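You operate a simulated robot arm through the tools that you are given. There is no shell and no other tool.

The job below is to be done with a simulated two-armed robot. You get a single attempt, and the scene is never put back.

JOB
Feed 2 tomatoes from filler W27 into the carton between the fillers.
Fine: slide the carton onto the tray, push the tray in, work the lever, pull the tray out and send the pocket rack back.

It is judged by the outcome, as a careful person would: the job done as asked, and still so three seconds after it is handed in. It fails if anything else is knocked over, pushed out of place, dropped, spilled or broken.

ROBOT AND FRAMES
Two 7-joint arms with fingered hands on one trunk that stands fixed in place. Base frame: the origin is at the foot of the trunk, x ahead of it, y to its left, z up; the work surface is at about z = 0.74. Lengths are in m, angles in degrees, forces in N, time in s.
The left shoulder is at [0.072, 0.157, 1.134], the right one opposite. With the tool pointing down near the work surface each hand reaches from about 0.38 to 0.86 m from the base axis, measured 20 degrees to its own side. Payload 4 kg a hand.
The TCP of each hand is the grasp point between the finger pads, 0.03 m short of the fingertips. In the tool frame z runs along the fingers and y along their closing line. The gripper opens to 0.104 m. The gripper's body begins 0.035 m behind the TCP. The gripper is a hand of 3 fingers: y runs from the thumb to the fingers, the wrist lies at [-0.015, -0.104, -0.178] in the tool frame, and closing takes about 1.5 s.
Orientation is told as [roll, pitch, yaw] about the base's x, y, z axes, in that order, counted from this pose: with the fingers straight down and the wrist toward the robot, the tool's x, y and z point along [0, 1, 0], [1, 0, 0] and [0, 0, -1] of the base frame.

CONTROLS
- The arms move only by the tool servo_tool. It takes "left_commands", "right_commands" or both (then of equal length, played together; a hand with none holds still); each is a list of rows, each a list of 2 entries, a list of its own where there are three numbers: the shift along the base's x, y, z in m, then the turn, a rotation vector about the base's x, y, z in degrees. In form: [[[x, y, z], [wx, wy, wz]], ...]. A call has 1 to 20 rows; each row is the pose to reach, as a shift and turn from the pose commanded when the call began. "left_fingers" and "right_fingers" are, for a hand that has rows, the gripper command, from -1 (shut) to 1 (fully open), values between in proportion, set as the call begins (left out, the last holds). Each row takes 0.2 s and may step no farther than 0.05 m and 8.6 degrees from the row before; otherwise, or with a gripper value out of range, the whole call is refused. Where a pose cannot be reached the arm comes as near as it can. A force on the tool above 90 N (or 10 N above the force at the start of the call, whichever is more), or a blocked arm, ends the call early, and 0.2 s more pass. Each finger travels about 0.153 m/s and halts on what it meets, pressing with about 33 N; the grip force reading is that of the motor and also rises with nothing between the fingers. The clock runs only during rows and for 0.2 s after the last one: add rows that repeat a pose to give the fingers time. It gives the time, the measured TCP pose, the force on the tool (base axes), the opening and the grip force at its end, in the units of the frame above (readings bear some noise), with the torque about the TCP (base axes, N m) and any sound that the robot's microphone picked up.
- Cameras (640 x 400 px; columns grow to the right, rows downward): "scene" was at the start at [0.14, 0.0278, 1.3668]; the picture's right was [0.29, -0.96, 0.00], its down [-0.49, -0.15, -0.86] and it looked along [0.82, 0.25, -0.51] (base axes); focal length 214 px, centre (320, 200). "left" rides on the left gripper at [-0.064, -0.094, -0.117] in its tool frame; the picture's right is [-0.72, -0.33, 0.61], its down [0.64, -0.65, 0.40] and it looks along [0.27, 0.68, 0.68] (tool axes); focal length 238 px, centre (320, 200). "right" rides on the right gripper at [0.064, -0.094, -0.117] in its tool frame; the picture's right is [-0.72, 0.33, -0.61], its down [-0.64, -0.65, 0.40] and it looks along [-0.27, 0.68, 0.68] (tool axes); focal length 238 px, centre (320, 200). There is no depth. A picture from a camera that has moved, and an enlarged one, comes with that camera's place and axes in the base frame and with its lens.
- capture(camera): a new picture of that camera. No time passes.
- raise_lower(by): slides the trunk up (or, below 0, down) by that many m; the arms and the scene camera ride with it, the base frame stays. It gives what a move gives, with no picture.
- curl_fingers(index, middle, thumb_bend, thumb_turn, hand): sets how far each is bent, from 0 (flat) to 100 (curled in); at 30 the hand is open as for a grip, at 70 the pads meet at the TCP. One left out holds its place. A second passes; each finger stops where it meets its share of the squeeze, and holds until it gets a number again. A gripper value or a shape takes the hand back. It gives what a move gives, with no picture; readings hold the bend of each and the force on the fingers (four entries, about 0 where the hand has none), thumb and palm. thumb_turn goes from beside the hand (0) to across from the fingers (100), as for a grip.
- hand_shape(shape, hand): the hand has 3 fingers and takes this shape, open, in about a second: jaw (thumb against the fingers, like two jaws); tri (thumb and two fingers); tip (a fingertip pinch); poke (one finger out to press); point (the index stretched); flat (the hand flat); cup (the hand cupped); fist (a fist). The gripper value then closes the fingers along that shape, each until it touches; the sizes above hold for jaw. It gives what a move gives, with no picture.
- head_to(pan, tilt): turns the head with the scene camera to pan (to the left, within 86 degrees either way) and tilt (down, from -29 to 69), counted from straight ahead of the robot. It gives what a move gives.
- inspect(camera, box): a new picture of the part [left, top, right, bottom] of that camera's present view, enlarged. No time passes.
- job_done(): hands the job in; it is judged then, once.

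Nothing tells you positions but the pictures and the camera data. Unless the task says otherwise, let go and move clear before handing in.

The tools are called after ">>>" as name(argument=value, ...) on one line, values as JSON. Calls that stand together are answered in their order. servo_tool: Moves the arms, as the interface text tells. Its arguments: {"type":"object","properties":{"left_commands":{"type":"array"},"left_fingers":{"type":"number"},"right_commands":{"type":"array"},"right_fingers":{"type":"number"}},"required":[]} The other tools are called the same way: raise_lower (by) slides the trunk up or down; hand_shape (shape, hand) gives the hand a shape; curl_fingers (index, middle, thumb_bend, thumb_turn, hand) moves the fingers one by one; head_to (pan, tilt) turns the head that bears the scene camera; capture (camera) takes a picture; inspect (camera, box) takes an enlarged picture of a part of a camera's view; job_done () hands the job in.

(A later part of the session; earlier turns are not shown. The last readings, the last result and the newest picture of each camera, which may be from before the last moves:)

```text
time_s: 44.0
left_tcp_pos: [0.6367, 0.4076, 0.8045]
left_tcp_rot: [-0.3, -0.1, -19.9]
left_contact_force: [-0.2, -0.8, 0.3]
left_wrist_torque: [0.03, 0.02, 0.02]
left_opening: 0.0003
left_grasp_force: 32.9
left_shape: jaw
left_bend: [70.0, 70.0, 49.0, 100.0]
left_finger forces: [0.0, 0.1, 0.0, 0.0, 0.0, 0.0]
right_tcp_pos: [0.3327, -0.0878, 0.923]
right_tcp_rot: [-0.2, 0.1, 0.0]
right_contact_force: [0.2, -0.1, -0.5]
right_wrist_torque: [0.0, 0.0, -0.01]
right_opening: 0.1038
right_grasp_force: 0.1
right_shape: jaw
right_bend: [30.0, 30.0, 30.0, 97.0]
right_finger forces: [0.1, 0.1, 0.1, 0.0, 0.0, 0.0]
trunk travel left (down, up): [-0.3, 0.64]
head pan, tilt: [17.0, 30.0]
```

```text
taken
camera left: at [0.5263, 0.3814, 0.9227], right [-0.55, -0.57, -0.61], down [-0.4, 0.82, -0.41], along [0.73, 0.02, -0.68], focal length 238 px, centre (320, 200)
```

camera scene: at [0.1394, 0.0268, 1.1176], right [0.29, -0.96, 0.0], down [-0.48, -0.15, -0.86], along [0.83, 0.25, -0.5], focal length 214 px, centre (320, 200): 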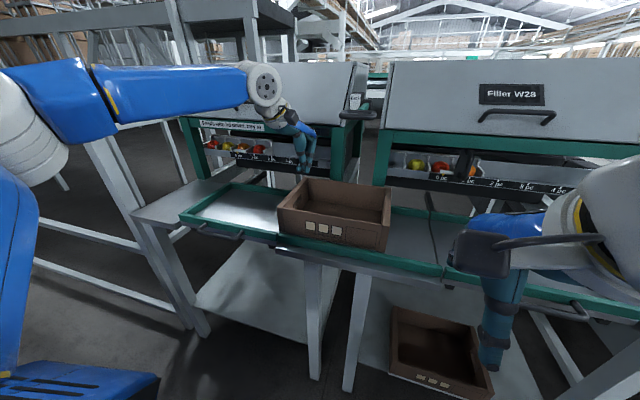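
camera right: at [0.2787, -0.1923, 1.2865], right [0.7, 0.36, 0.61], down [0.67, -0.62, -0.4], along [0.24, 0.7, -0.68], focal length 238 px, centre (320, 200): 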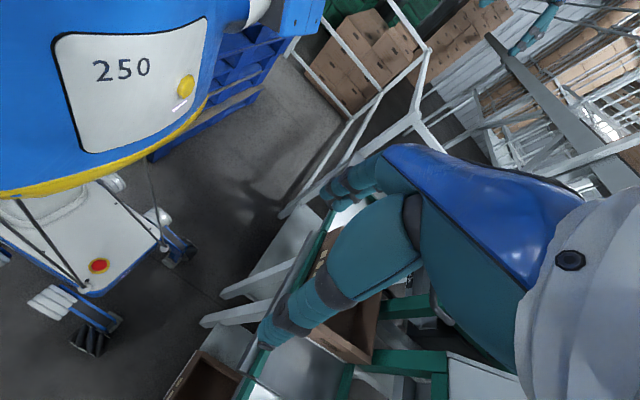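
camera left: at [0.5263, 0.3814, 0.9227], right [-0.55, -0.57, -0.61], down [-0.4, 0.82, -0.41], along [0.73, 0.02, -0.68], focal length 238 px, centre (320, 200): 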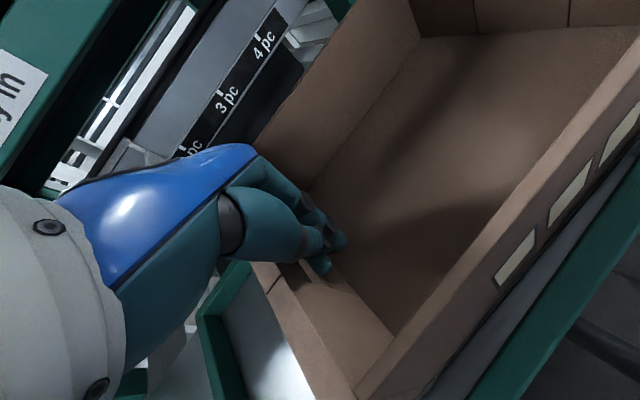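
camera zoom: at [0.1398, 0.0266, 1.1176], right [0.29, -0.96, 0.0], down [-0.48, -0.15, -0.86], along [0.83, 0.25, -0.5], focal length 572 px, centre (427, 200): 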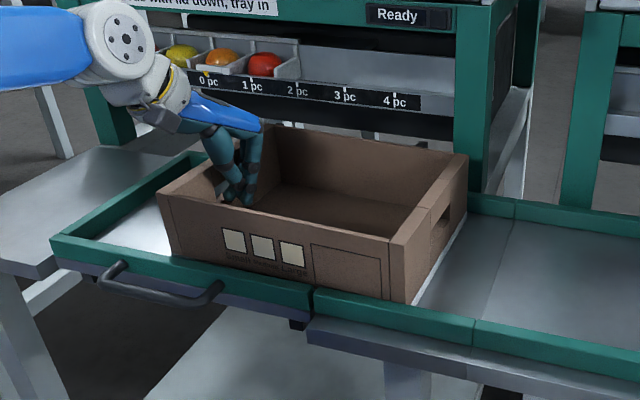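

The carton is about halfway across and straight, with its right wall near y = 0.166. I'll continue about 0.10 m further and then measure for the last bit.

>>> servo_tool(left_commands=[[[0, 0.01, 0], [0, 0, 0]], [[0, 0.022, 0], [0, 0, 0]], [[0, 0.034, 0], [0, 0, 0]], [[0, 0.046, 0], [0, 0, 0]], [[0, 0.058, 0], [0, 0, 0]], [[0, 0.07, 0], [0, 0, 0]], [[0, 0.08, 0], [0, 0, 0]], [[0, 0.09, 0], [0, 0, 0]], [[0, 0.097, 0], [0, 0, 0]]])

>>> inspect(camera="scene", box=[150, 130, 370, 270])

>>> inspect(camera="scene", box=[240, 180, 340, 260])

>>> capture(camera="left")

```text
time_s: 46.0
left_tcp_pos: [0.6346, 0.5034, 0.8042]
left_tcp_rot: [-0.2, 0.0, -19.9]
left_contact_force: [0.4, -0.9, 1.0]
left_wrist_torque: [0.01, 0.01, 0.03]
left_opening: 0.0001
left_grasp_force: 32.9
left_shape: jaw
left_bend: [70.0, 70.0, 49.0, 100.0]
left_finger forces: [0.0, 0.0, 0.0, 0.1, 0.1, 0.0]
right_tcp_pos: [0.3336, -0.089, 0.9228]
right_tcp_rot: [-0.2, 0.1, 0.0]
right_contact_force: [0.0, 1.1, 0.0]
right_wrist_torque: [-0.02, 0.03, -0.01]
right_opening: 0.104
right_grasp_force: 0.1
right_shape: jaw
right_bend: [30.0, 30.0, 30.0, 97.0]
right_finger forces: [0.0, 0.1, 0.0, 0.0, 0.0, 0.0]
trunk travel left (down, up): [-0.3, 0.64]
head pan, tilt: [17.0, 30.0]
```

```text
2.86 times, centred on (260, 200) of scene
camera zoom: at [0.1397, 0.0269, 1.1176], right [0.29, -0.96, 0.0], down [-0.48, -0.15, -0.86], along [0.83, 0.25, -0.5], focal length 613 px, centre (491, 200)
```

zoom: 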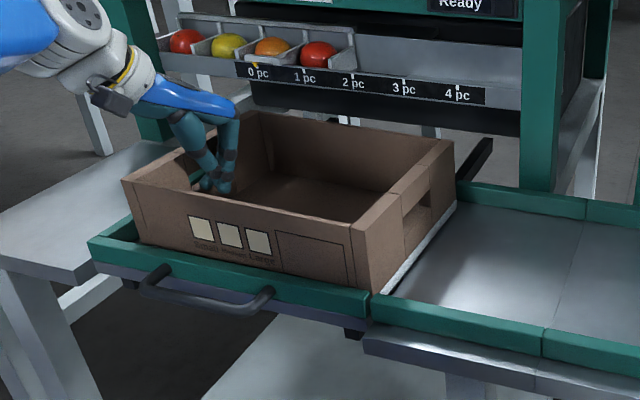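

```text
5.00 times, centred on (290, 220) of scene
camera zoom: at [0.1397, 0.0269, 1.1176], right [0.29, -0.96, 0.0], down [-0.48, -0.15, -0.86], along [0.83, 0.25, -0.5], focal length 1072 px, centre (470, 100)
```

zoom: 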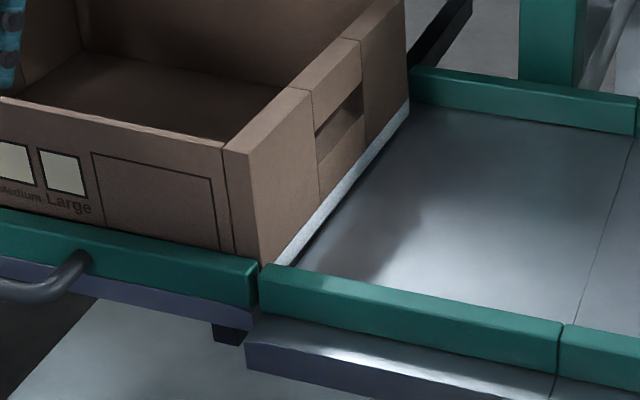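

```text
taken
camera left: at [0.5243, 0.4765, 0.9225], right [-0.55, -0.57, -0.61], down [-0.4, 0.82, -0.41], along [0.73, 0.02, -0.68], focal length 238 px, centre (320, 200)
```

left: 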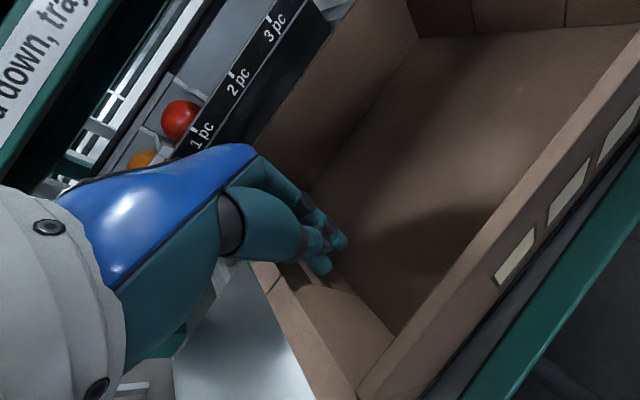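

The carton is just inside the tray edge, with a thin strip of tray showing on its right. I'll push 7 mm more to centre it, then back off and lift the hand out.

>>> servo_tool(left_commands=[[[0, 0.003, 0], [0, 0, 0]], [[0, 0.006, 0], [0, 0, 0]], [[0, 0.009, 0], [0, 0, 0]], [[0, 0.009, 0], [0, 0, 0]], [[0, -0.01, 0], [0, 0, 0]], [[0, -0.03, 0.0], [0, 0, 0]], [[0, -0.03, 0.03], [0, 0, 0]], [[0, -0.03, 0.07], [0, 0, 0]], [[-0.02, -0.03, 0.11], [0, 0, 0]], [[-0.06, -0.02, 0.12], [0, 0, 5]], [[-0.1, -0.01, 0.12], [0, 0, 10]], [[-0.14, 0.0, 0.12], [0, 0, 15]], [[-0.17, 0.0, 0.12], [0, 0, 20]]])

>>> inspect(camera="scene", box=[150, 130, 370, 270])

>>> inspect(camera="scene", box=[240, 180, 340, 260])

>>> capture(camera="left")

```text
time_s: 48.8
left_tcp_pos: [0.4639, 0.5061, 0.9234]
left_tcp_rot: [-0.4, 0.0, 0.1]
left_contact_force: [-0.9, 0.6, -0.1]
left_wrist_torque: [0.02, -0.01, 0.01]
left_opening: 0.0004
left_grasp_force: 33.2
left_shape: jaw
left_bend: [70.0, 70.0, 49.0, 100.0]
left_finger forces: [0.1, 0.0, 0.1, 0.1, 0.0, 0.0]
left hand out of reach, approached as far as the arm can: row 1, 2, 3, 4
right_tcp_pos: [0.3335, -0.0887, 0.9241]
right_tcp_rot: [-0.4, 0.0, -0.1]
right_contact_force: [-0.3, 0.5, 0.2]
right_wrist_torque: [0.02, 0.02, -0.01]
right_opening: 0.1039
right_grasp_force: 0.1
right_shape: jaw
right_bend: [30.0, 30.0, 30.0, 97.0]
right_finger forces: [0.0, 0.0, 0.1, 0.1, 0.0, 0.0]
trunk travel left (down, up): [-0.3, 0.64]
head pan, tilt: [17.0, 30.0]
```

```text
2.86 times, centred on (260, 200) of scene
camera zoom: at [0.1391, 0.0278, 1.1176], right [0.29, -0.96, 0.0], down [-0.48, -0.15, -0.86], along [0.83, 0.25, -0.5], focal length 613 px, centre (491, 200)
```

zoom: 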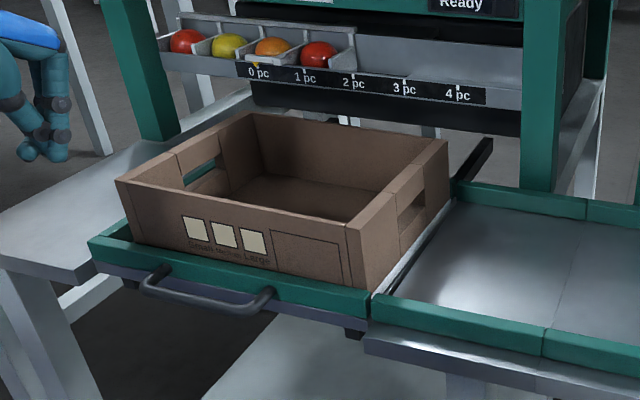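

```text
5.00 times, centred on (290, 220) of scene
camera zoom: at [0.1391, 0.0278, 1.1176], right [0.29, -0.96, 0.0], down [-0.48, -0.15, -0.86], along [0.83, 0.25, -0.5], focal length 1072 px, centre (470, 100)
```

zoom: 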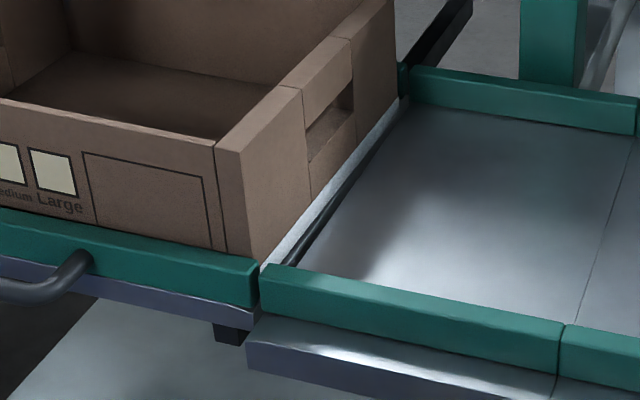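

```text
taken
camera left: at [0.3705, 0.4418, 1.0421], right [-0.32, -0.72, -0.61], down [-0.65, 0.64, -0.41], along [0.68, 0.27, -0.68], focal length 238 px, centre (320, 200)
```

left: 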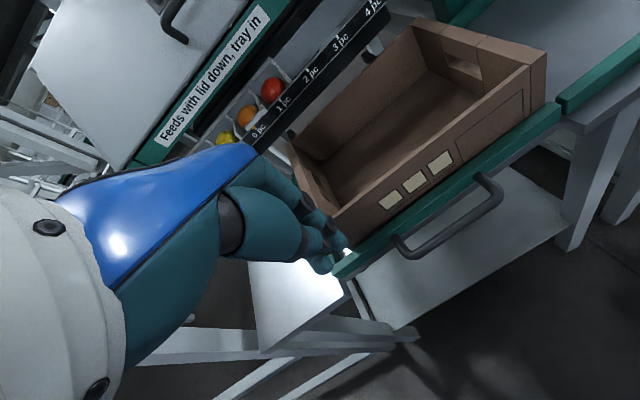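

The carton now sits inside the tray with margin on both sides. Next is the tray handle, which I estimate at x ≈ 0.49, y 0.36–0.49, z ≈ 0.745. I'll bring the open left hand above it for a close look.

>>> servo_tool(left_commands=[[[0.01, -0.03, 0], [0, 0, 0]], [[0.02, -0.06, 0], [0, 0, 0]], [[0.028, -0.083, 0], [0, 0, 0]], [[0.028, -0.083, -0.02], [0, 0, 0]], [[0.028, -0.083, -0.04], [0, 0, 0]]], left_fingers=1)

>>> capture(camera="left")

>>> inspect(camera="scene", box=[150, 170, 330, 280])

```text
time_s: 50.0
left_tcp_pos: [0.4937, 0.4259, 0.8847]
left_tcp_rot: [-0.3, 0.0, 0.0]
left_contact_force: [-0.3, -0.1, -0.2]
left_wrist_torque: [-0.01, 0.0, 0.02]
left_opening: 0.1038
left_grasp_force: 0.1
left_shape: jaw
left_bend: [30.0, 30.0, 30.0, 98.0]
left_finger forces: [0.0, 0.1, 0.0, 0.1, 0.1, 0.0]
right_tcp_pos: [0.3335, -0.0872, 0.9226]
right_tcp_rot: [-0.3, 0.0, 0.0]
right_contact_force: [-0.4, -0.1, 0.8]
right_wrist_torque: [-0.02, 0.02, -0.02]
right_opening: 0.1039
right_grasp_force: 0.1
right_shape: jaw
right_bend: [30.0, 30.0, 30.0, 97.0]
right_finger forces: [0.0, 0.0, 0.0, 0.0, 0.1, 0.1]
trunk travel left (down, up): [-0.3, 0.64]
head pan, tilt: [17.0, 30.0]
```

```text
taken
camera left: at [0.4001, 0.3619, 1.0025], right [-0.33, -0.72, -0.61], down [-0.65, 0.64, -0.41], along [0.68, 0.27, -0.68], focal length 238 px, centre (320, 200)
```

left: 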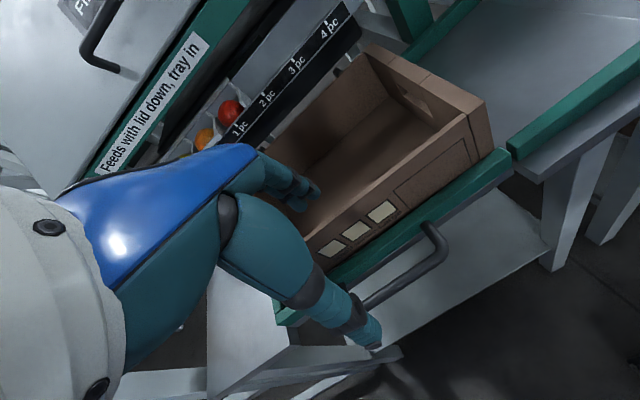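

```text
3.56 times, centred on (240, 225) of scene
camera zoom: at [0.1397, 0.0285, 1.1176], right [0.29, -0.96, 0.0], down [-0.48, -0.15, -0.86], along [0.83, 0.25, -0.5], focal length 763 px, centre (604, 111)
```

zoom: 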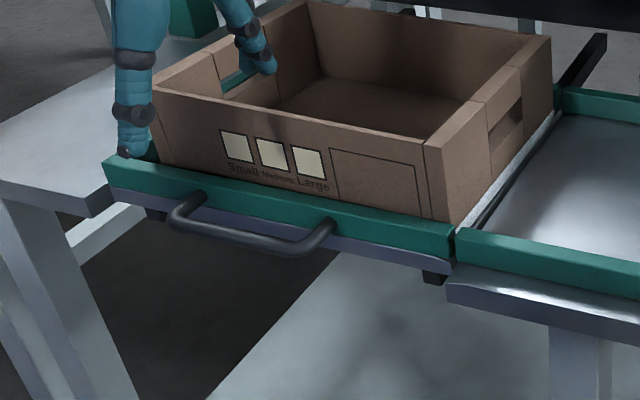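

The handle bar is about 0.03 m in front of the tray's front face. I'll zoom in to measure the gap behind the bar, because a finger must fit there for the pull.

>>> inspect(camera="left", box=[340, 190, 480, 320])

>>> inspect(camera="scene", box=[180, 210, 260, 260])

```text
3.08 times, centred on (410, 255) of left
camera zoom: at [0.4001, 0.3619, 1.0025], right [-0.33, -0.72, -0.61], down [-0.65, 0.64, -0.41], along [0.68, 0.27, -0.68], focal length 733 px, centre (43, 31)
```

zoom: 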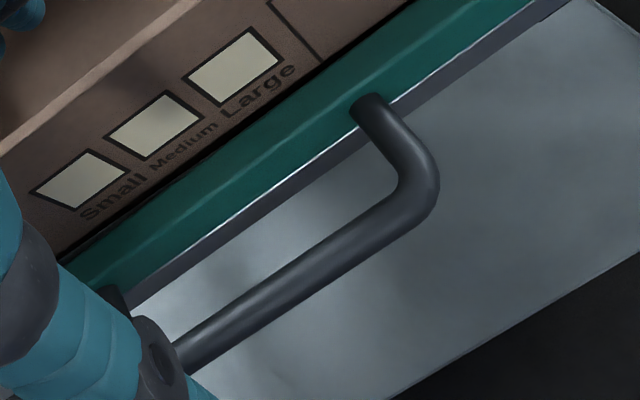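

```text
8.00 times, centred on (220, 235) of scene
camera zoom: at [0.1397, 0.0285, 1.1176], right [0.29, -0.96, 0.0], down [-0.48, -0.15, -0.86], along [0.83, 0.25, -0.5], focal length 1716 px, centre (1120, -80)
```

zoom: 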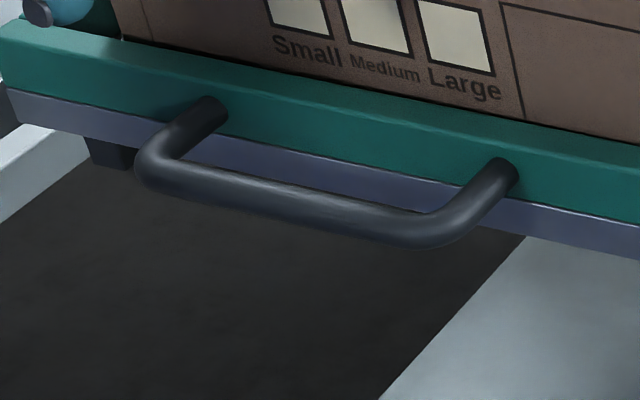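

The bar is at about x = 0.486, with a gap of roughly 25 mm to the rail. I'll set a narrow opening and line the hand up over the bar before lowering.

>>> servo_tool(left_commands=[[[-0.01, -0.001, 0], [0, 0, 0]], [[-0.01, -0.001, -0.02], [0, 0, 0]], [[-0.01, -0.001, -0.04], [0, 0, 0]], [[-0.01, -0.001, -0.055], [0, 0, 0]], [[-0.01, -0.001, -0.065], [0, 0, 0]], [[-0.01, -0.001, -0.065], [0, 0, 0]]], left_fingers=-0.35)

>>> inspect(camera="left", box=[240, 160, 440, 340])

>>> inspect(camera="scene", box=[160, 170, 280, 270])

```text
time_s: 51.4
left_tcp_pos: [0.4814, 0.4224, 0.8202]
left_tcp_rot: [-0.2, 0.0, 0.2]
left_contact_force: [-0.1, -0.3, -0.8]
left_wrist_torque: [0.01, 0.02, -0.01]
left_opening: 0.0343
left_grasp_force: 0.0
left_shape: jaw
left_bend: [74.0, 52.0, 73.0, 100.0]
left_finger forces: [0.0, 0.0, 0.0, 0.0, 0.1, 0.0]
right_tcp_pos: [0.3339, -0.0892, 0.9234]
right_tcp_rot: [-0.2, 0.0, 0.0]
right_contact_force: [0.2, 0.2, -0.9]
right_wrist_torque: [-0.02, -0.01, 0.02]
right_opening: 0.1038
right_grasp_force: 0.0
right_shape: jaw
right_bend: [30.0, 30.0, 30.0, 97.0]
right_finger forces: [0.1, 0.0, 0.0, 0.0, 0.0, 0.0]
trunk travel left (down, up): [-0.3, 0.64]
head pan, tilt: [17.0, 30.0]
```

```text
2.22 times, centred on (340, 250) of left
camera zoom: at [0.3888, 0.3584, 0.9376], right [-0.33, -0.72, -0.61], down [-0.65, 0.64, -0.41], along [0.68, 0.27, -0.68], focal length 530 px, centre (276, 89)
```

zoom: 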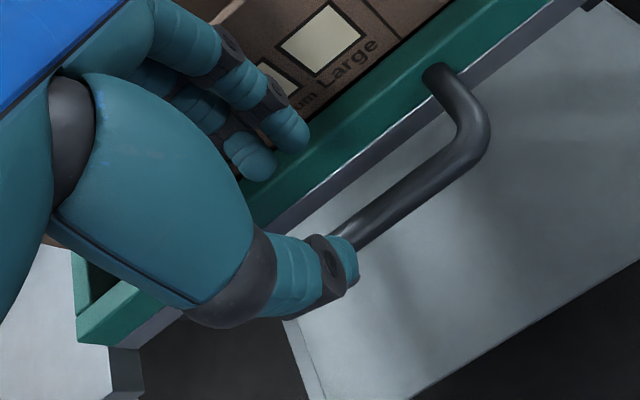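

```text
4.00 times, centred on (220, 220) of scene
camera zoom: at [0.1394, 0.0269, 1.1176], right [0.29, -0.96, 0.0], down [-0.48, -0.15, -0.86], along [0.83, 0.25, -0.5], focal length 858 px, centre (720, 120)
```

zoom: 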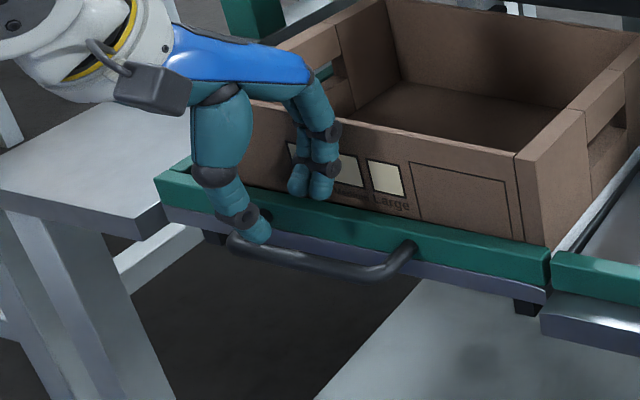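

The fingertips line up with the gap and the thumb is in front of the bar. I'll lower slowly and watch the force.

>>> servo_tool(left_commands=[[[0, 0, -0.015], [0, 0, 0]], [[0, 0, -0.03], [0, 0, 0]], [[0, 0, -0.042], [0, 0, 0]], [[0, 0, -0.052], [0, 0, 0]], [[0, 0, -0.06], [0, 0, 0]]])

>>> inspect(camera="left", box=[240, 160, 440, 340])

>>> inspect(camera="scene", box=[160, 170, 280, 270])

```text
time_s: 52.6
left_tcp_pos: [0.4831, 0.4173, 0.7791]
left_tcp_rot: [0.3, -2.4, 0.2]
left_contact_force: [-1.6, 8.3, 67.0]
left_wrist_torque: [1.03, -2.84, 0.35]
left_opening: 0.0383
left_grasp_force: 0.0
left_shape: jaw
left_bend: [74.0, 45.0, 73.0, 100.0]
left_finger forces: [0.0, 65.9, 0.0, 0.0, 0.0, 0.1]
right_tcp_pos: [0.3252, -0.0949, 0.9271]
right_tcp_rot: [0.3, -0.5, 0.0]
right_contact_force: [-0.1, 0.8, -0.8]
right_wrist_torque: [-0.01, -0.01, -0.03]
right_opening: 0.104
right_grasp_force: 0.0
right_shape: jaw
right_bend: [30.0, 30.0, 30.0, 97.0]
right_finger forces: [0.1, 0.1, 0.0, 0.0, 0.0, 0.0]
trunk travel left (down, up): [-0.3, 0.64]
head pan, tilt: [17.0, 30.0]
```

```text
2.22 times, centred on (340, 250) of left
camera zoom: at [0.3832, 0.3527, 0.8923], right [-0.3, -0.72, -0.63], down [-0.64, 0.64, -0.43], along [0.71, 0.27, -0.65], focal length 530 px, centre (276, 89)
```

zoom: 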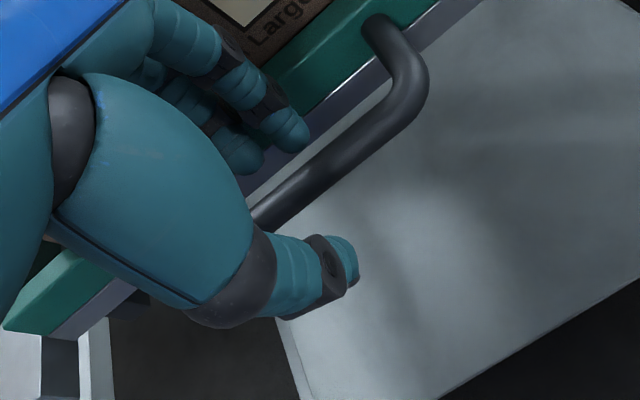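

```text
4.00 times, centred on (220, 220) of scene
camera zoom: at [0.1286, 0.0192, 1.1204], right [0.29, -0.96, 0.0], down [-0.47, -0.14, -0.87], along [0.83, 0.26, -0.49], focal length 858 px, centre (720, 120)
```

zoom: 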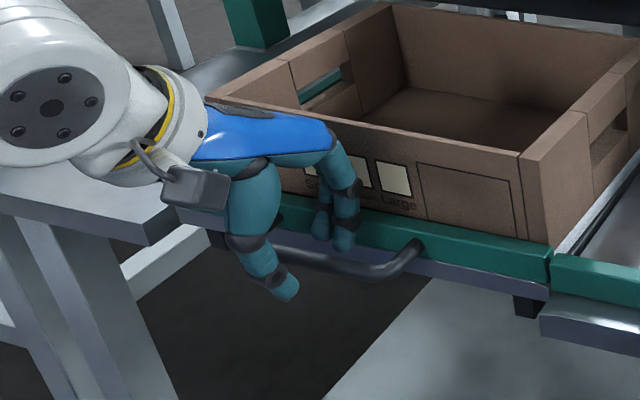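

The middle finger landed on something with about 66 N, so I'll lift off at once. Then I'll set the fingers individually so both line up with the gap.

>>> servo_tool(left_commands=[[[0, 0.002, 0.015], [0, 1, 0]], [[0, 0.004, 0.035], [0, 2.4, 0]], [[0, 0.004, 0.045], [0, 2.4, 0]]])

>>> curl_fingers(hand="left", index=56, middle=56, thumb_bend=45, thumb_turn=100)

>>> inspect(camera="left", box=[220, 130, 440, 340])

>>> inspect(camera="scene", box=[160, 170, 280, 270])

```text
time_s: 53.4
left_tcp_pos: [0.4825, 0.4228, 0.8032]
left_tcp_rot: [-0.4, 2.7, 0.0]
left_contact_force: [0.1, -0.8, -0.2]
left_wrist_torque: [-0.01, 0.01, 0.01]
left_opening: 0.0343
left_grasp_force: 0.0
left_shape: jaw
left_bend: [74.0, 52.0, 73.0, 100.0]
left_finger forces: [0.1, 0.0, 0.0, 0.0, 0.1, 0.0]
right_tcp_pos: [0.3336, -0.0885, 0.9239]
right_tcp_rot: [-0.2, -0.2, -0.1]
right_contact_force: [0.5, -0.8, 0.7]
right_wrist_torque: [0.01, -0.02, -0.01]
right_opening: 0.1039
right_grasp_force: 0.1
right_shape: jaw
right_bend: [30.0, 30.0, 30.0, 97.0]
right_finger forces: [0.0, 0.0, 0.0, 0.0, 0.0, 0.0]
trunk travel left (down, up): [-0.3, 0.64]
head pan, tilt: [17.0, 30.0]
```

```text
time_s: 54.4
left_tcp_pos: [0.4841, 0.4256, 0.8042]
left_tcp_rot: [-0.2, 2.5, 0.0]
left_contact_force: [0.2, -0.3, -0.5]
left_wrist_torque: [0.0, -0.01, -0.02]
left_opening: 0.0501
left_grasp_force: 0.0
left_shape: fingers
left_bend: [56.0, 56.0, 45.0, 99.0]
left_finger forces: [0.0, 0.1, 0.0, 0.0, 0.2, 0.1]
right_tcp_pos: [0.3332, -0.0887, 0.9226]
right_tcp_rot: [-0.2, 0.1, 0.0]
right_contact_force: [0.5, -0.6, -0.2]
right_wrist_torque: [-0.01, -0.01, 0.04]
right_opening: 0.1041
right_grasp_force: 0.0
right_shape: jaw
right_bend: [30.0, 30.0, 30.0, 97.0]
right_finger forces: [0.1, 0.0, 0.0, 0.0, 0.1, 0.0]
trunk travel left (down, up): [-0.3, 0.64]
head pan, tilt: [17.0, 30.0]
```

```text
1.90 times, centred on (330, 235) of left
camera zoom: at [0.3947, 0.3616, 0.926], right [-0.35, -0.72, -0.6], down [-0.67, 0.64, -0.38], along [0.65, 0.27, -0.71], focal length 454 px, centre (301, 133)
```

zoom: 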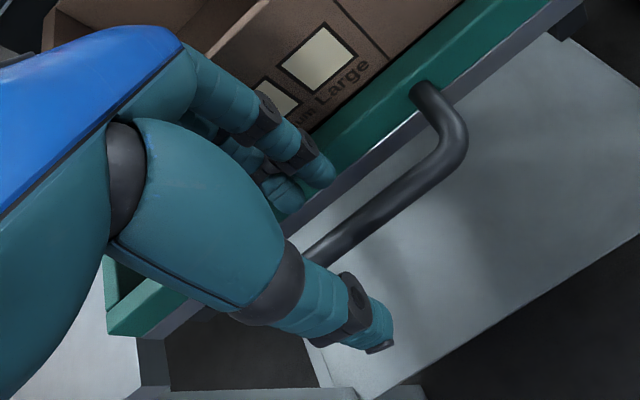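

```text
4.00 times, centred on (220, 220) of scene
camera zoom: at [0.1394, 0.027, 1.1176], right [0.29, -0.96, 0.0], down [-0.48, -0.15, -0.86], along [0.83, 0.25, -0.5], focal length 858 px, centre (720, 120)
```

zoom: 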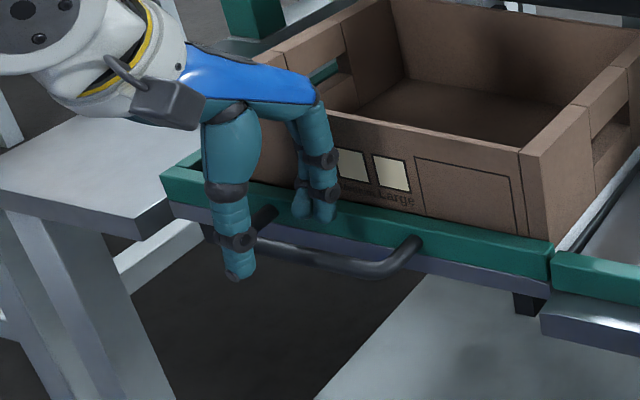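

The finger pads are about 5 mm too close to the rail. I'll shift the hand back by 5 mm, level its pitch and lower again in smaller steps.

>>> servo_tool(left_commands=[[[-0.003, 0, 0], [0, -1.5, 0]], [[-0.005, 0, 0], [0, -2.5, 0]], [[-0.005, 0, -0.008], [0, -2.5, 0]], [[-0.005, 0, -0.016], [0, -2.5, 0]], [[-0.005, 0, -0.024], [0, -2.5, 0]]])

>>> inspect(camera="left", box=[220, 130, 440, 340])

>>> inspect(camera="scene", box=[180, 190, 260, 260])

```text
time_s: 55.6
left_tcp_pos: [0.4809, 0.4247, 0.7807]
left_tcp_rot: [-0.3, -0.1, 0.0]
left_contact_force: [0.8, -0.1, -0.4]
left_wrist_torque: [0.03, 0.0, -0.01]
left_opening: 0.0498
left_grasp_force: 0.1
left_shape: fingers
left_bend: [56.0, 56.0, 45.0, 99.0]
left_finger forces: [0.0, 0.1, 0.1, 0.0, 0.0, 0.1]
right_tcp_pos: [0.3331, -0.0888, 0.9237]
right_tcp_rot: [-0.1, 0.0, 0.0]
right_contact_force: [-0.4, 0.0, 0.4]
right_wrist_torque: [0.04, 0.01, -0.01]
right_opening: 0.1039
right_grasp_force: 0.1
right_shape: jaw
right_bend: [30.0, 30.0, 30.0, 97.0]
right_finger forces: [0.0, 0.0, 0.1, 0.1, 0.1, 0.0]
trunk travel left (down, up): [-0.3, 0.64]
head pan, tilt: [17.0, 30.0]
```

```text
1.90 times, centred on (330, 235) of left
camera zoom: at [0.3854, 0.3616, 0.8983], right [-0.32, -0.72, -0.61], down [-0.65, 0.64, -0.41], along [0.69, 0.27, -0.68], focal length 454 px, centre (301, 133)
```

zoom: 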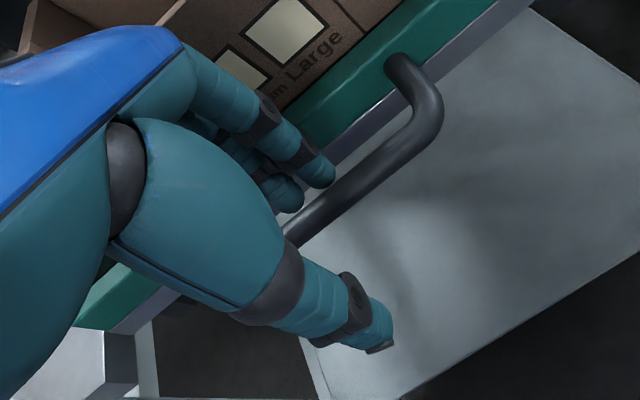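

```text
5.71 times, centred on (220, 225) of scene
camera zoom: at [0.1394, 0.027, 1.1176], right [0.29, -0.96, 0.0], down [-0.48, -0.15, -0.86], along [0.83, 0.25, -0.5], focal length 1226 px, centre (891, 57)
```

zoom: 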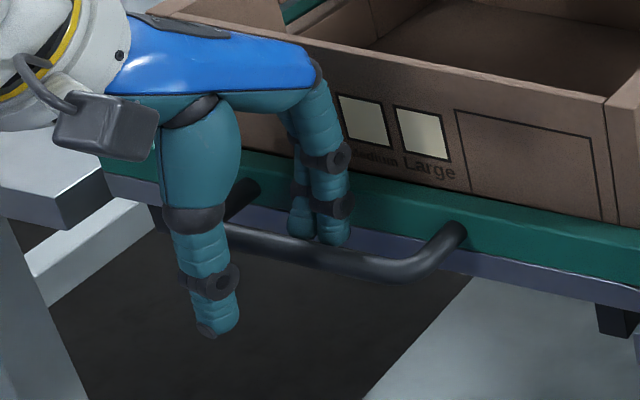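

There is no contact this time, and the fingers look to be behind the bar. I'll go down the last 16 mm and close on the bar.

>>> servo_tool(left_commands=[[[0, 0, -0.006], [0, 0, 0]], [[0, 0, -0.012], [0, 0, 0]], [[0, 0, -0.018], [0, 0, 0]]])

>>> inspect(camera="left", box=[220, 130, 440, 340])

>>> inspect(camera="scene", box=[180, 190, 260, 260])

```text
time_s: 56.4
left_tcp_pos: [0.4797, 0.4255, 0.7625]
left_tcp_rot: [-0.3, -0.2, 0.1]
left_contact_force: [-0.6, 0.6, 0.6]
left_wrist_torque: [0.01, -0.02, 0.01]
left_opening: 0.0499
left_grasp_force: 0.7
left_shape: fingers
left_bend: [56.0, 57.0, 45.0, 99.0]
left_finger forces: [0.0, 1.4, 0.0, 0.0, 0.0, 0.0]
right_tcp_pos: [0.334, -0.0881, 0.924]
right_tcp_rot: [-0.2, -0.1, 0.0]
right_contact_force: [-0.7, -0.3, -0.2]
right_wrist_torque: [-0.01, 0.05, 0.06]
right_opening: 0.104
right_grasp_force: 0.1
right_shape: jaw
right_bend: [30.0, 30.0, 30.0, 97.0]
right_finger forces: [0.0, 0.0, 0.1, 0.0, 0.1, 0.1]
trunk travel left (down, up): [-0.3, 0.64]
head pan, tilt: [17.0, 30.0]
```

```text
1.90 times, centred on (330, 235) of left
camera zoom: at [0.385, 0.3619, 0.88], right [-0.32, -0.72, -0.61], down [-0.65, 0.64, -0.41], along [0.69, 0.27, -0.68], focal length 454 px, centre (301, 133)
```

zoom: 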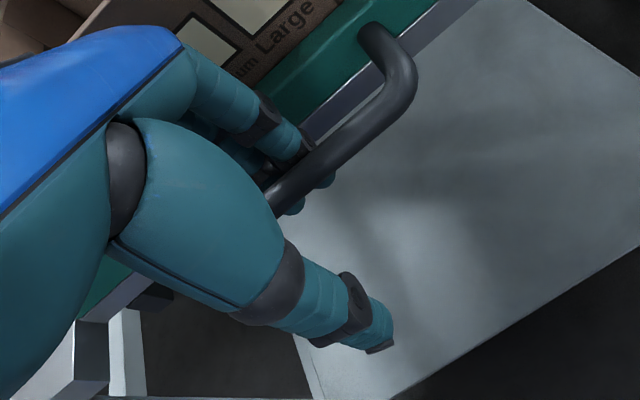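

```text
5.71 times, centred on (220, 225) of scene
camera zoom: at [0.1392, 0.0268, 1.1176], right [0.29, -0.96, 0.0], down [-0.48, -0.15, -0.86], along [0.83, 0.25, -0.5], focal length 1226 px, centre (891, 57)
```

zoom: 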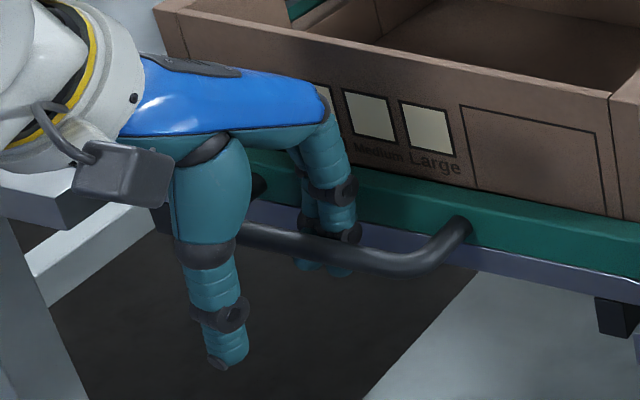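

The fingers are hooked behind the bar with the thumb in front. I'll close the grip on the bar.

>>> curl_fingers(hand="left", index=62, middle=62, thumb_bend=74)

>>> servo_tool(left_commands=[[[0.006, 0, 0], [0, 0, 0]], [[0.014, 0, 0], [0, 0, 0]], [[0.022, 0, 0], [0, 0, 0]], [[0.03, 0, 0], [0, 0, 0]]])

>>> capture(camera="scene")

>>> capture(camera="left")

```text
time_s: 57.4
left_tcp_pos: [0.4794, 0.4248, 0.7615]
left_tcp_rot: [-0.3, -0.1, 0.1]
left_contact_force: [0.8, -0.2, -1.0]
left_wrist_torque: [-0.01, -0.01, -0.02]
left_opening: 0.0056
left_grasp_force: 0.5
left_shape: fingers
left_bend: [61.0, 62.0, 74.0, 100.0]
left_finger forces: [1.1, 0.0, 0.0, 0.0, 0.0, 0.0]
right_tcp_pos: [0.334, -0.0887, 0.9223]
right_tcp_rot: [-0.2, 0.0, 0.1]
right_contact_force: [0.3, -0.2, -0.3]
right_wrist_torque: [-0.01, -0.01, -0.02]
right_opening: 0.104
right_grasp_force: 0.0
right_shape: jaw
right_bend: [30.0, 30.0, 30.0, 97.0]
right_finger forces: [0.0, 0.0, 0.0, 0.1, 0.0, 0.1]
trunk travel left (down, up): [-0.3, 0.64]
head pan, tilt: [17.0, 30.0]
```

```text
time_s: 58.4
left_tcp_pos: [0.5094, 0.4248, 0.7617]
left_tcp_rot: [-0.3, -0.2, 0.0]
left_contact_force: [-1.4, -0.7, 1.9]
left_wrist_torque: [0.02, -0.03, 0.02]
left_opening: 0.0048
left_grasp_force: 1.1
left_shape: fingers
left_bend: [62.0, 63.0, 74.0, 100.0]
left_finger forces: [0.5, 1.8, 0.0, 0.1, 0.0, 0.0]
right_tcp_pos: [0.3333, -0.0886, 0.9232]
right_tcp_rot: [-0.2, 0.1, -0.1]
right_contact_force: [0.7, 0.3, 0.4]
right_wrist_torque: [0.03, -0.04, 0.0]
right_opening: 0.1041
right_grasp_force: 0.1
right_shape: jaw
right_bend: [30.0, 30.0, 30.0, 97.0]
right_finger forces: [0.0, 0.0, 0.0, 0.0, 0.1, 0.0]
trunk travel left (down, up): [-0.3, 0.64]
head pan, tilt: [17.0, 30.0]
```

```text
taken
camera scene: at [0.1396, 0.0265, 1.1176], right [0.29, -0.96, 0.0], down [-0.48, -0.15, -0.86], along [0.83, 0.25, -0.5], focal length 214 px, centre (320, 200)
```

scene: 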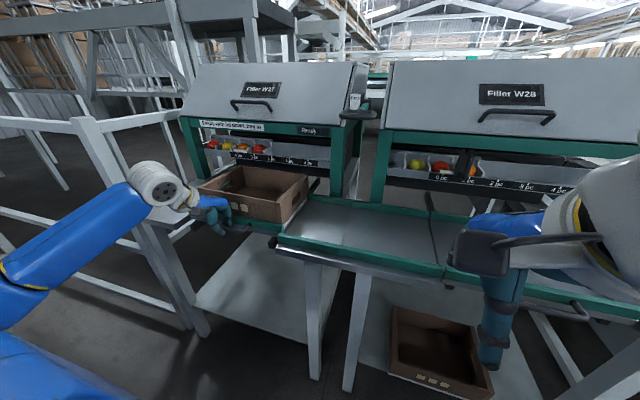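

```text
taken
camera left: at [0.4154, 0.3618, 0.8794], right [-0.32, -0.72, -0.61], down [-0.65, 0.64, -0.41], along [0.69, 0.27, -0.68], focal length 238 px, centre (320, 200)
```

left: 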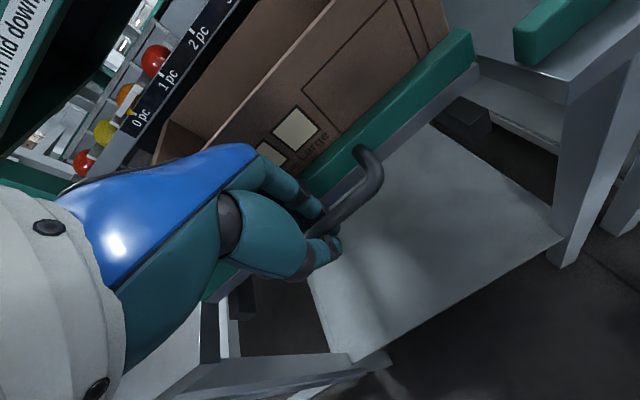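

The tray is sliding in with the carton and almost no force. I'll continue to just before the carton reaches the scale lip and check the height clearance.

>>> servo_tool(left_commands=[[[0.01, 0, 0], [0, 0, 0]], [[0.02, 0, 0], [0, 0, 0]], [[0.03, 0, 0], [0, 0, 0]], [[0.04, 0, 0], [0, 0, 0]]])

>>> inspect(camera="scene", box=[170, 100, 370, 240])

>>> capture(camera="left")

```text
time_s: 59.4
left_tcp_pos: [0.5501, 0.4264, 0.7608]
left_tcp_rot: [-0.2, -0.1, 0.1]
left_contact_force: [0.0, -0.6, 0.7]
left_wrist_torque: [-0.01, -0.05, 0.01]
left_opening: 0.0049
left_grasp_force: 0.6
left_shape: fingers
left_bend: [62.0, 62.0, 74.0, 100.0]
left_finger forces: [0.7, 0.7, 0.1, 0.0, 0.1, 0.0]
right_tcp_pos: [0.334, -0.0899, 0.9233]
right_tcp_rot: [-0.1, 0.0, 0.1]
right_contact_force: [-0.7, 0.1, 0.2]
right_wrist_torque: [0.01, 0.03, 0.02]
right_opening: 0.1041
right_grasp_force: 0.1
right_shape: jaw
right_bend: [30.0, 30.0, 30.0, 97.0]
right_finger forces: [0.1, 0.0, 0.0, 0.0, 0.0, 0.1]
trunk travel left (down, up): [-0.3, 0.64]
head pan, tilt: [17.0, 30.0]
```

```text
2.86 times, centred on (270, 170) of scene
camera zoom: at [0.1398, 0.0267, 1.1175], right [0.29, -0.96, 0.0], down [-0.48, -0.15, -0.86], along [0.83, 0.25, -0.5], focal length 613 px, centre (463, 286)
```

zoom: 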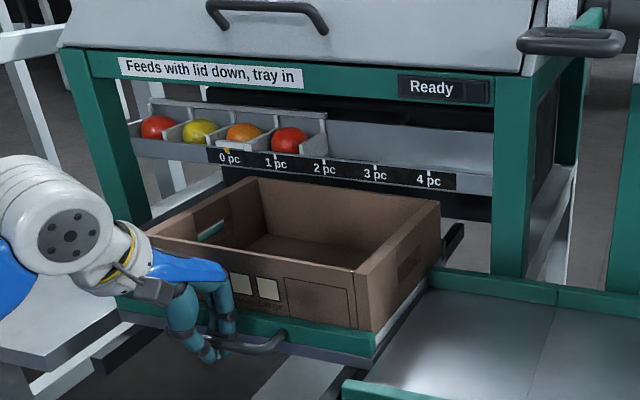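

```text
taken
camera left: at [0.4549, 0.3628, 0.8798], right [-0.32, -0.72, -0.61], down [-0.65, 0.64, -0.41], along [0.68, 0.27, -0.68], focal length 238 px, centre (320, 200)
```

left: 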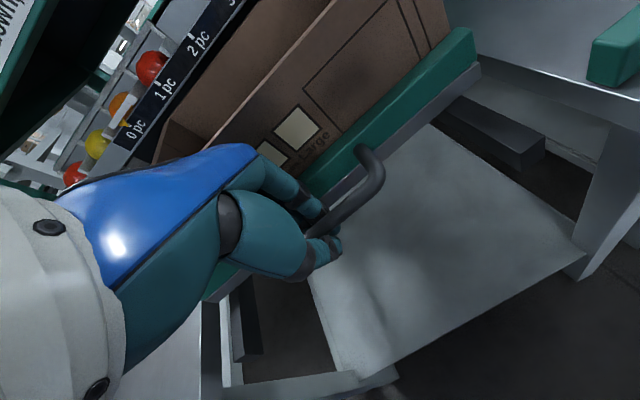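

The carton's top edge looks about 1 cm lower than the scale lip, so it should pass under. I'll keep pushing in slowly while watching the force.

>>> servo_tool(left_commands=[[[0.008, 0, 0], [0, 0, 0]], [[0.016, 0, 0], [0, 0, 0]], [[0.024, 0, 0], [0, 0, 0]], [[0.032, 0, 0], [0, 0, 0]], [[0.04, 0, 0], [0, 0, 0]]])

>>> inspect(camera="scene", box=[170, 100, 370, 240])

```text
time_s: 60.6
left_tcp_pos: [0.5897, 0.4258, 0.7623]
left_tcp_rot: [-0.3, -0.1, 0.1]
left_contact_force: [-0.4, 0.9, 0.7]
left_wrist_torque: [0.01, 0.02, 0.0]
left_opening: 0.0049
left_grasp_force: 0.8
left_shape: fingers
left_bend: [62.0, 63.0, 74.0, 100.0]
left_finger forces: [0.6, 0.9, 0.1, 0.0, 0.1, 0.0]
right_tcp_pos: [0.3332, -0.0887, 0.9237]
right_tcp_rot: [-0.2, 0.0, -0.1]
right_contact_force: [0.6, 0.9, 0.8]
right_wrist_torque: [-0.02, 0.0, -0.02]
right_opening: 0.1042
right_grasp_force: 0.2
right_shape: jaw
right_bend: [30.0, 30.0, 30.0, 97.0]
right_finger forces: [0.0, 0.0, 0.0, 0.0, 0.1, 0.0]
trunk travel left (down, up): [-0.3, 0.64]
head pan, tilt: [17.0, 30.0]
```

```text
2.86 times, centred on (270, 170) of scene
camera zoom: at [0.14, 0.0267, 1.1175], right [0.29, -0.96, 0.0], down [-0.48, -0.15, -0.86], along [0.83, 0.25, -0.5], focal length 613 px, centre (463, 286)
```

zoom: 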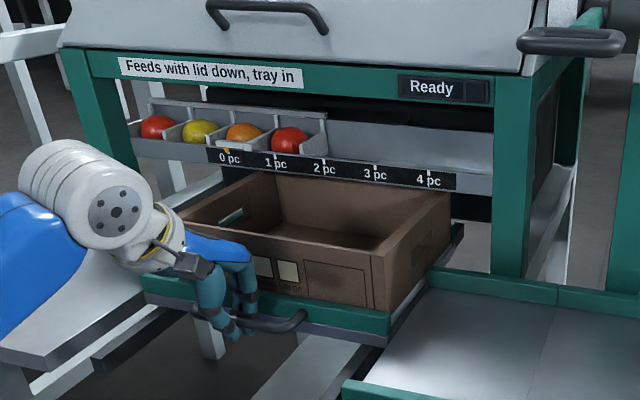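

The carton passes under the lip freely. I'll continue pushing.

>>> servo_tool(left_commands=[[[0.008, 0, 0], [0, 0, 0]], [[0.017, 0, 0], [0, 0, 0]], [[0.026, 0, 0], [0, 0, 0]], [[0.035, 0, 0], [0, 0, 0]], [[0.044, 0, 0], [0, 0, 0]], [[0.053, 0, 0], [0, 0, 0]], [[0.06, 0, 0], [0, 0, 0]]])

>>> inspect(camera="scene", box=[170, 100, 370, 240])

>>> capture(camera="left")

```text
time_s: 62.2
left_tcp_pos: [0.6502, 0.4248, 0.7624]
left_tcp_rot: [-0.3, -0.2, 0.1]
left_contact_force: [0.1, 0.1, 0.4]
left_wrist_torque: [0.0, -0.02, 0.05]
left_opening: 0.0052
left_grasp_force: 1.3
left_shape: fingers
left_bend: [62.0, 63.0, 74.0, 100.0]
left_finger forces: [0.6, 1.0, 0.0, 0.1, 0.2, 0.2]
right_tcp_pos: [0.3343, -0.088, 0.923]
right_tcp_rot: [-0.2, -0.1, 0.0]
right_contact_force: [-0.7, 0.3, -0.4]
right_wrist_torque: [0.0, -0.01, 0.01]
right_opening: 0.1039
right_grasp_force: 0.0
right_shape: jaw
right_bend: [30.0, 30.0, 30.0, 97.0]
right_finger forces: [0.1, 0.0, 0.1, 0.0, 0.0, 0.1]
trunk travel left (down, up): [-0.3, 0.64]
head pan, tilt: [17.0, 30.0]
```

```text
2.86 times, centred on (270, 170) of scene
camera zoom: at [0.14, 0.0268, 1.1175], right [0.29, -0.96, 0.0], down [-0.48, -0.15, -0.86], along [0.83, 0.25, -0.5], focal length 613 px, centre (463, 286)
```

zoom: 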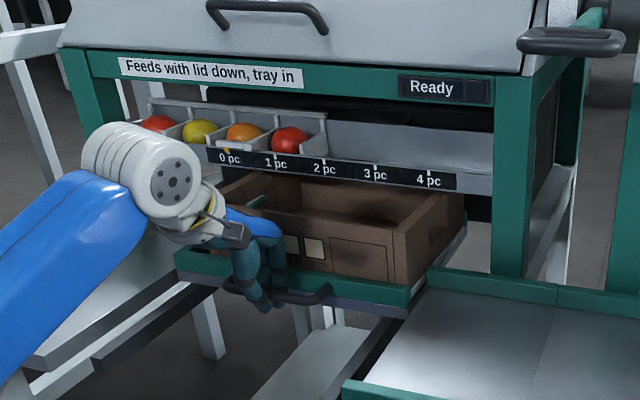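

```text
taken
camera left: at [0.555, 0.3613, 0.8805], right [-0.32, -0.72, -0.61], down [-0.65, 0.64, -0.41], along [0.68, 0.27, -0.68], focal length 238 px, centre (320, 200)
```

left: 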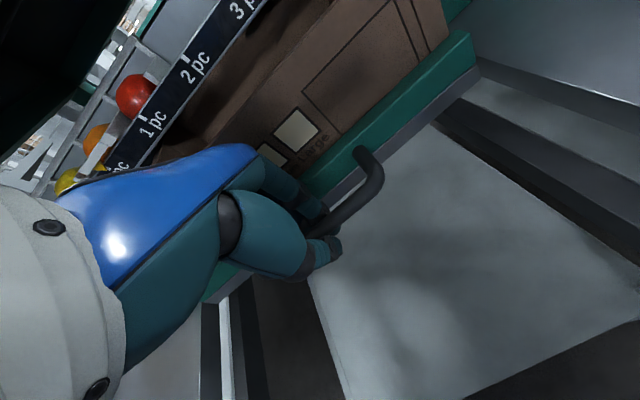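

The tray is about 0.17 m in, with no resistance. I'll continue in small steps until it meets its stop.

>>> servo_tool(left_commands=[[[0.007, 0, 0], [0, 0, 0]], [[0.014, 0, 0], [0, 0, 0]], [[0.021, 0, 0], [0, 0, 0]], [[0.028, 0, 0], [0, 0, 0]], [[0.035, 0, 0], [0, 0, 0]], [[0.042, 0, 0], [0, 0, 0]]])

>>> inspect(camera="scene", box=[170, 100, 370, 240])

>>> capture(camera="left")

```text
time_s: 63.6
left_tcp_pos: [0.6925, 0.4253, 0.7611]
left_tcp_rot: [-0.3, -0.1, 0.1]
left_contact_force: [1.0, 0.5, 0.5]
left_wrist_torque: [0.03, -0.02, 0.0]
left_opening: 0.0056
left_grasp_force: 0.2
left_shape: fingers
left_bend: [61.0, 62.0, 74.0, 100.0]
left_finger forces: [1.1, 0.1, 0.0, 0.0, 0.1, 0.0]
right_tcp_pos: [0.3335, -0.0897, 0.9231]
right_tcp_rot: [-0.1, 0.0, 0.0]
right_contact_force: [0.5, -0.4, -0.7]
right_wrist_torque: [0.01, -0.02, 0.0]
right_opening: 0.1039
right_grasp_force: 0.0
right_shape: jaw
right_bend: [30.0, 30.0, 30.0, 97.0]
right_finger forces: [0.0, 0.0, 0.0, 0.0, 0.0, 0.0]
trunk travel left (down, up): [-0.3, 0.64]
head pan, tilt: [17.0, 30.0]
```

```text
2.86 times, centred on (270, 170) of scene
camera zoom: at [0.1406, 0.0264, 1.1174], right [0.29, -0.96, 0.0], down [-0.48, -0.15, -0.86], along [0.83, 0.25, -0.5], focal length 613 px, centre (463, 286)
```

zoom: 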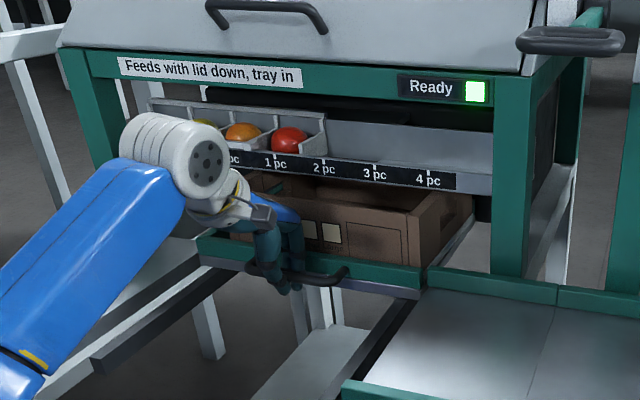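

```text
taken
camera left: at [0.5986, 0.3619, 0.8792], right [-0.32, -0.72, -0.61], down [-0.65, 0.64, -0.41], along [0.68, 0.27, -0.68], focal length 238 px, centre (320, 200)
```

left: 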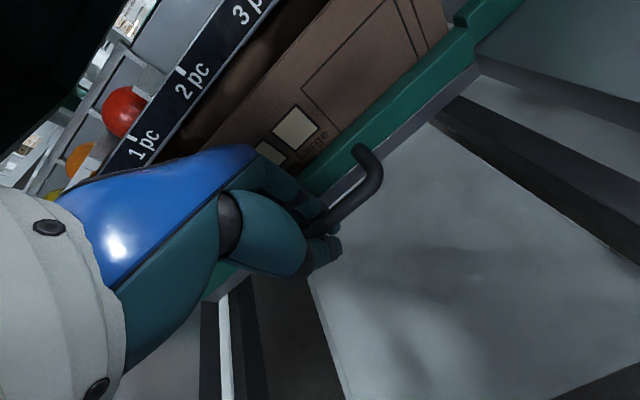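

The Ready light has turned green, so the tray registers as in. I'll nudge it slightly further until it seats, so it isn't on the sensor's edge.

>>> servo_tool(left_commands=[[[0.004, 0, 0], [0, 0, 0]], [[0.008, 0, 0], [0, 0, 0]], [[0.012, 0, 0], [0, 0, 0]]])

>>> inspect(camera="scene", box=[170, 100, 370, 240])

```text
time_s: 64.4
left_tcp_pos: [0.7012, 0.4266, 0.764]
left_tcp_rot: [-0.3, -0.1, 0.1]
left_contact_force: [-19.2, -2.2, 2.8]
left_wrist_torque: [0.0, -0.13, 0.09]
left_opening: 0.0082
left_grasp_force: 10.1
left_shape: fingers
left_bend: [62.0, 69.0, 72.0, 100.0]
left_finger forces: [0.0, 16.0, 0.0, 0.0, 4.2, 0.1]
right_tcp_pos: [0.3308, -0.0893, 0.9238]
right_tcp_rot: [-0.2, -0.2, -0.1]
right_contact_force: [-0.1, 0.3, 0.2]
right_wrist_torque: [0.02, 0.0, 0.0]
right_opening: 0.1041
right_grasp_force: 0.0
right_shape: jaw
right_bend: [30.0, 30.0, 30.0, 97.0]
right_finger forces: [0.0, 0.1, 0.1, 0.0, 0.0, 0.0]
trunk travel left (down, up): [-0.3, 0.64]
head pan, tilt: [17.0, 30.0]
```

```text
2.86 times, centred on (270, 170) of scene
camera zoom: at [0.1361, 0.0256, 1.1181], right [0.29, -0.96, 0.0], down [-0.48, -0.15, -0.87], along [0.83, 0.25, -0.5], focal length 613 px, centre (463, 286)
```

zoom: 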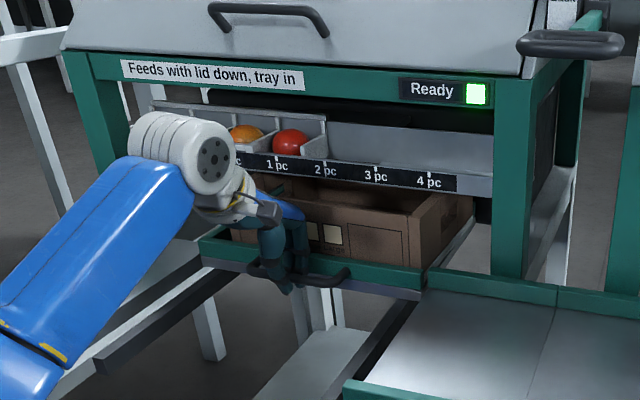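

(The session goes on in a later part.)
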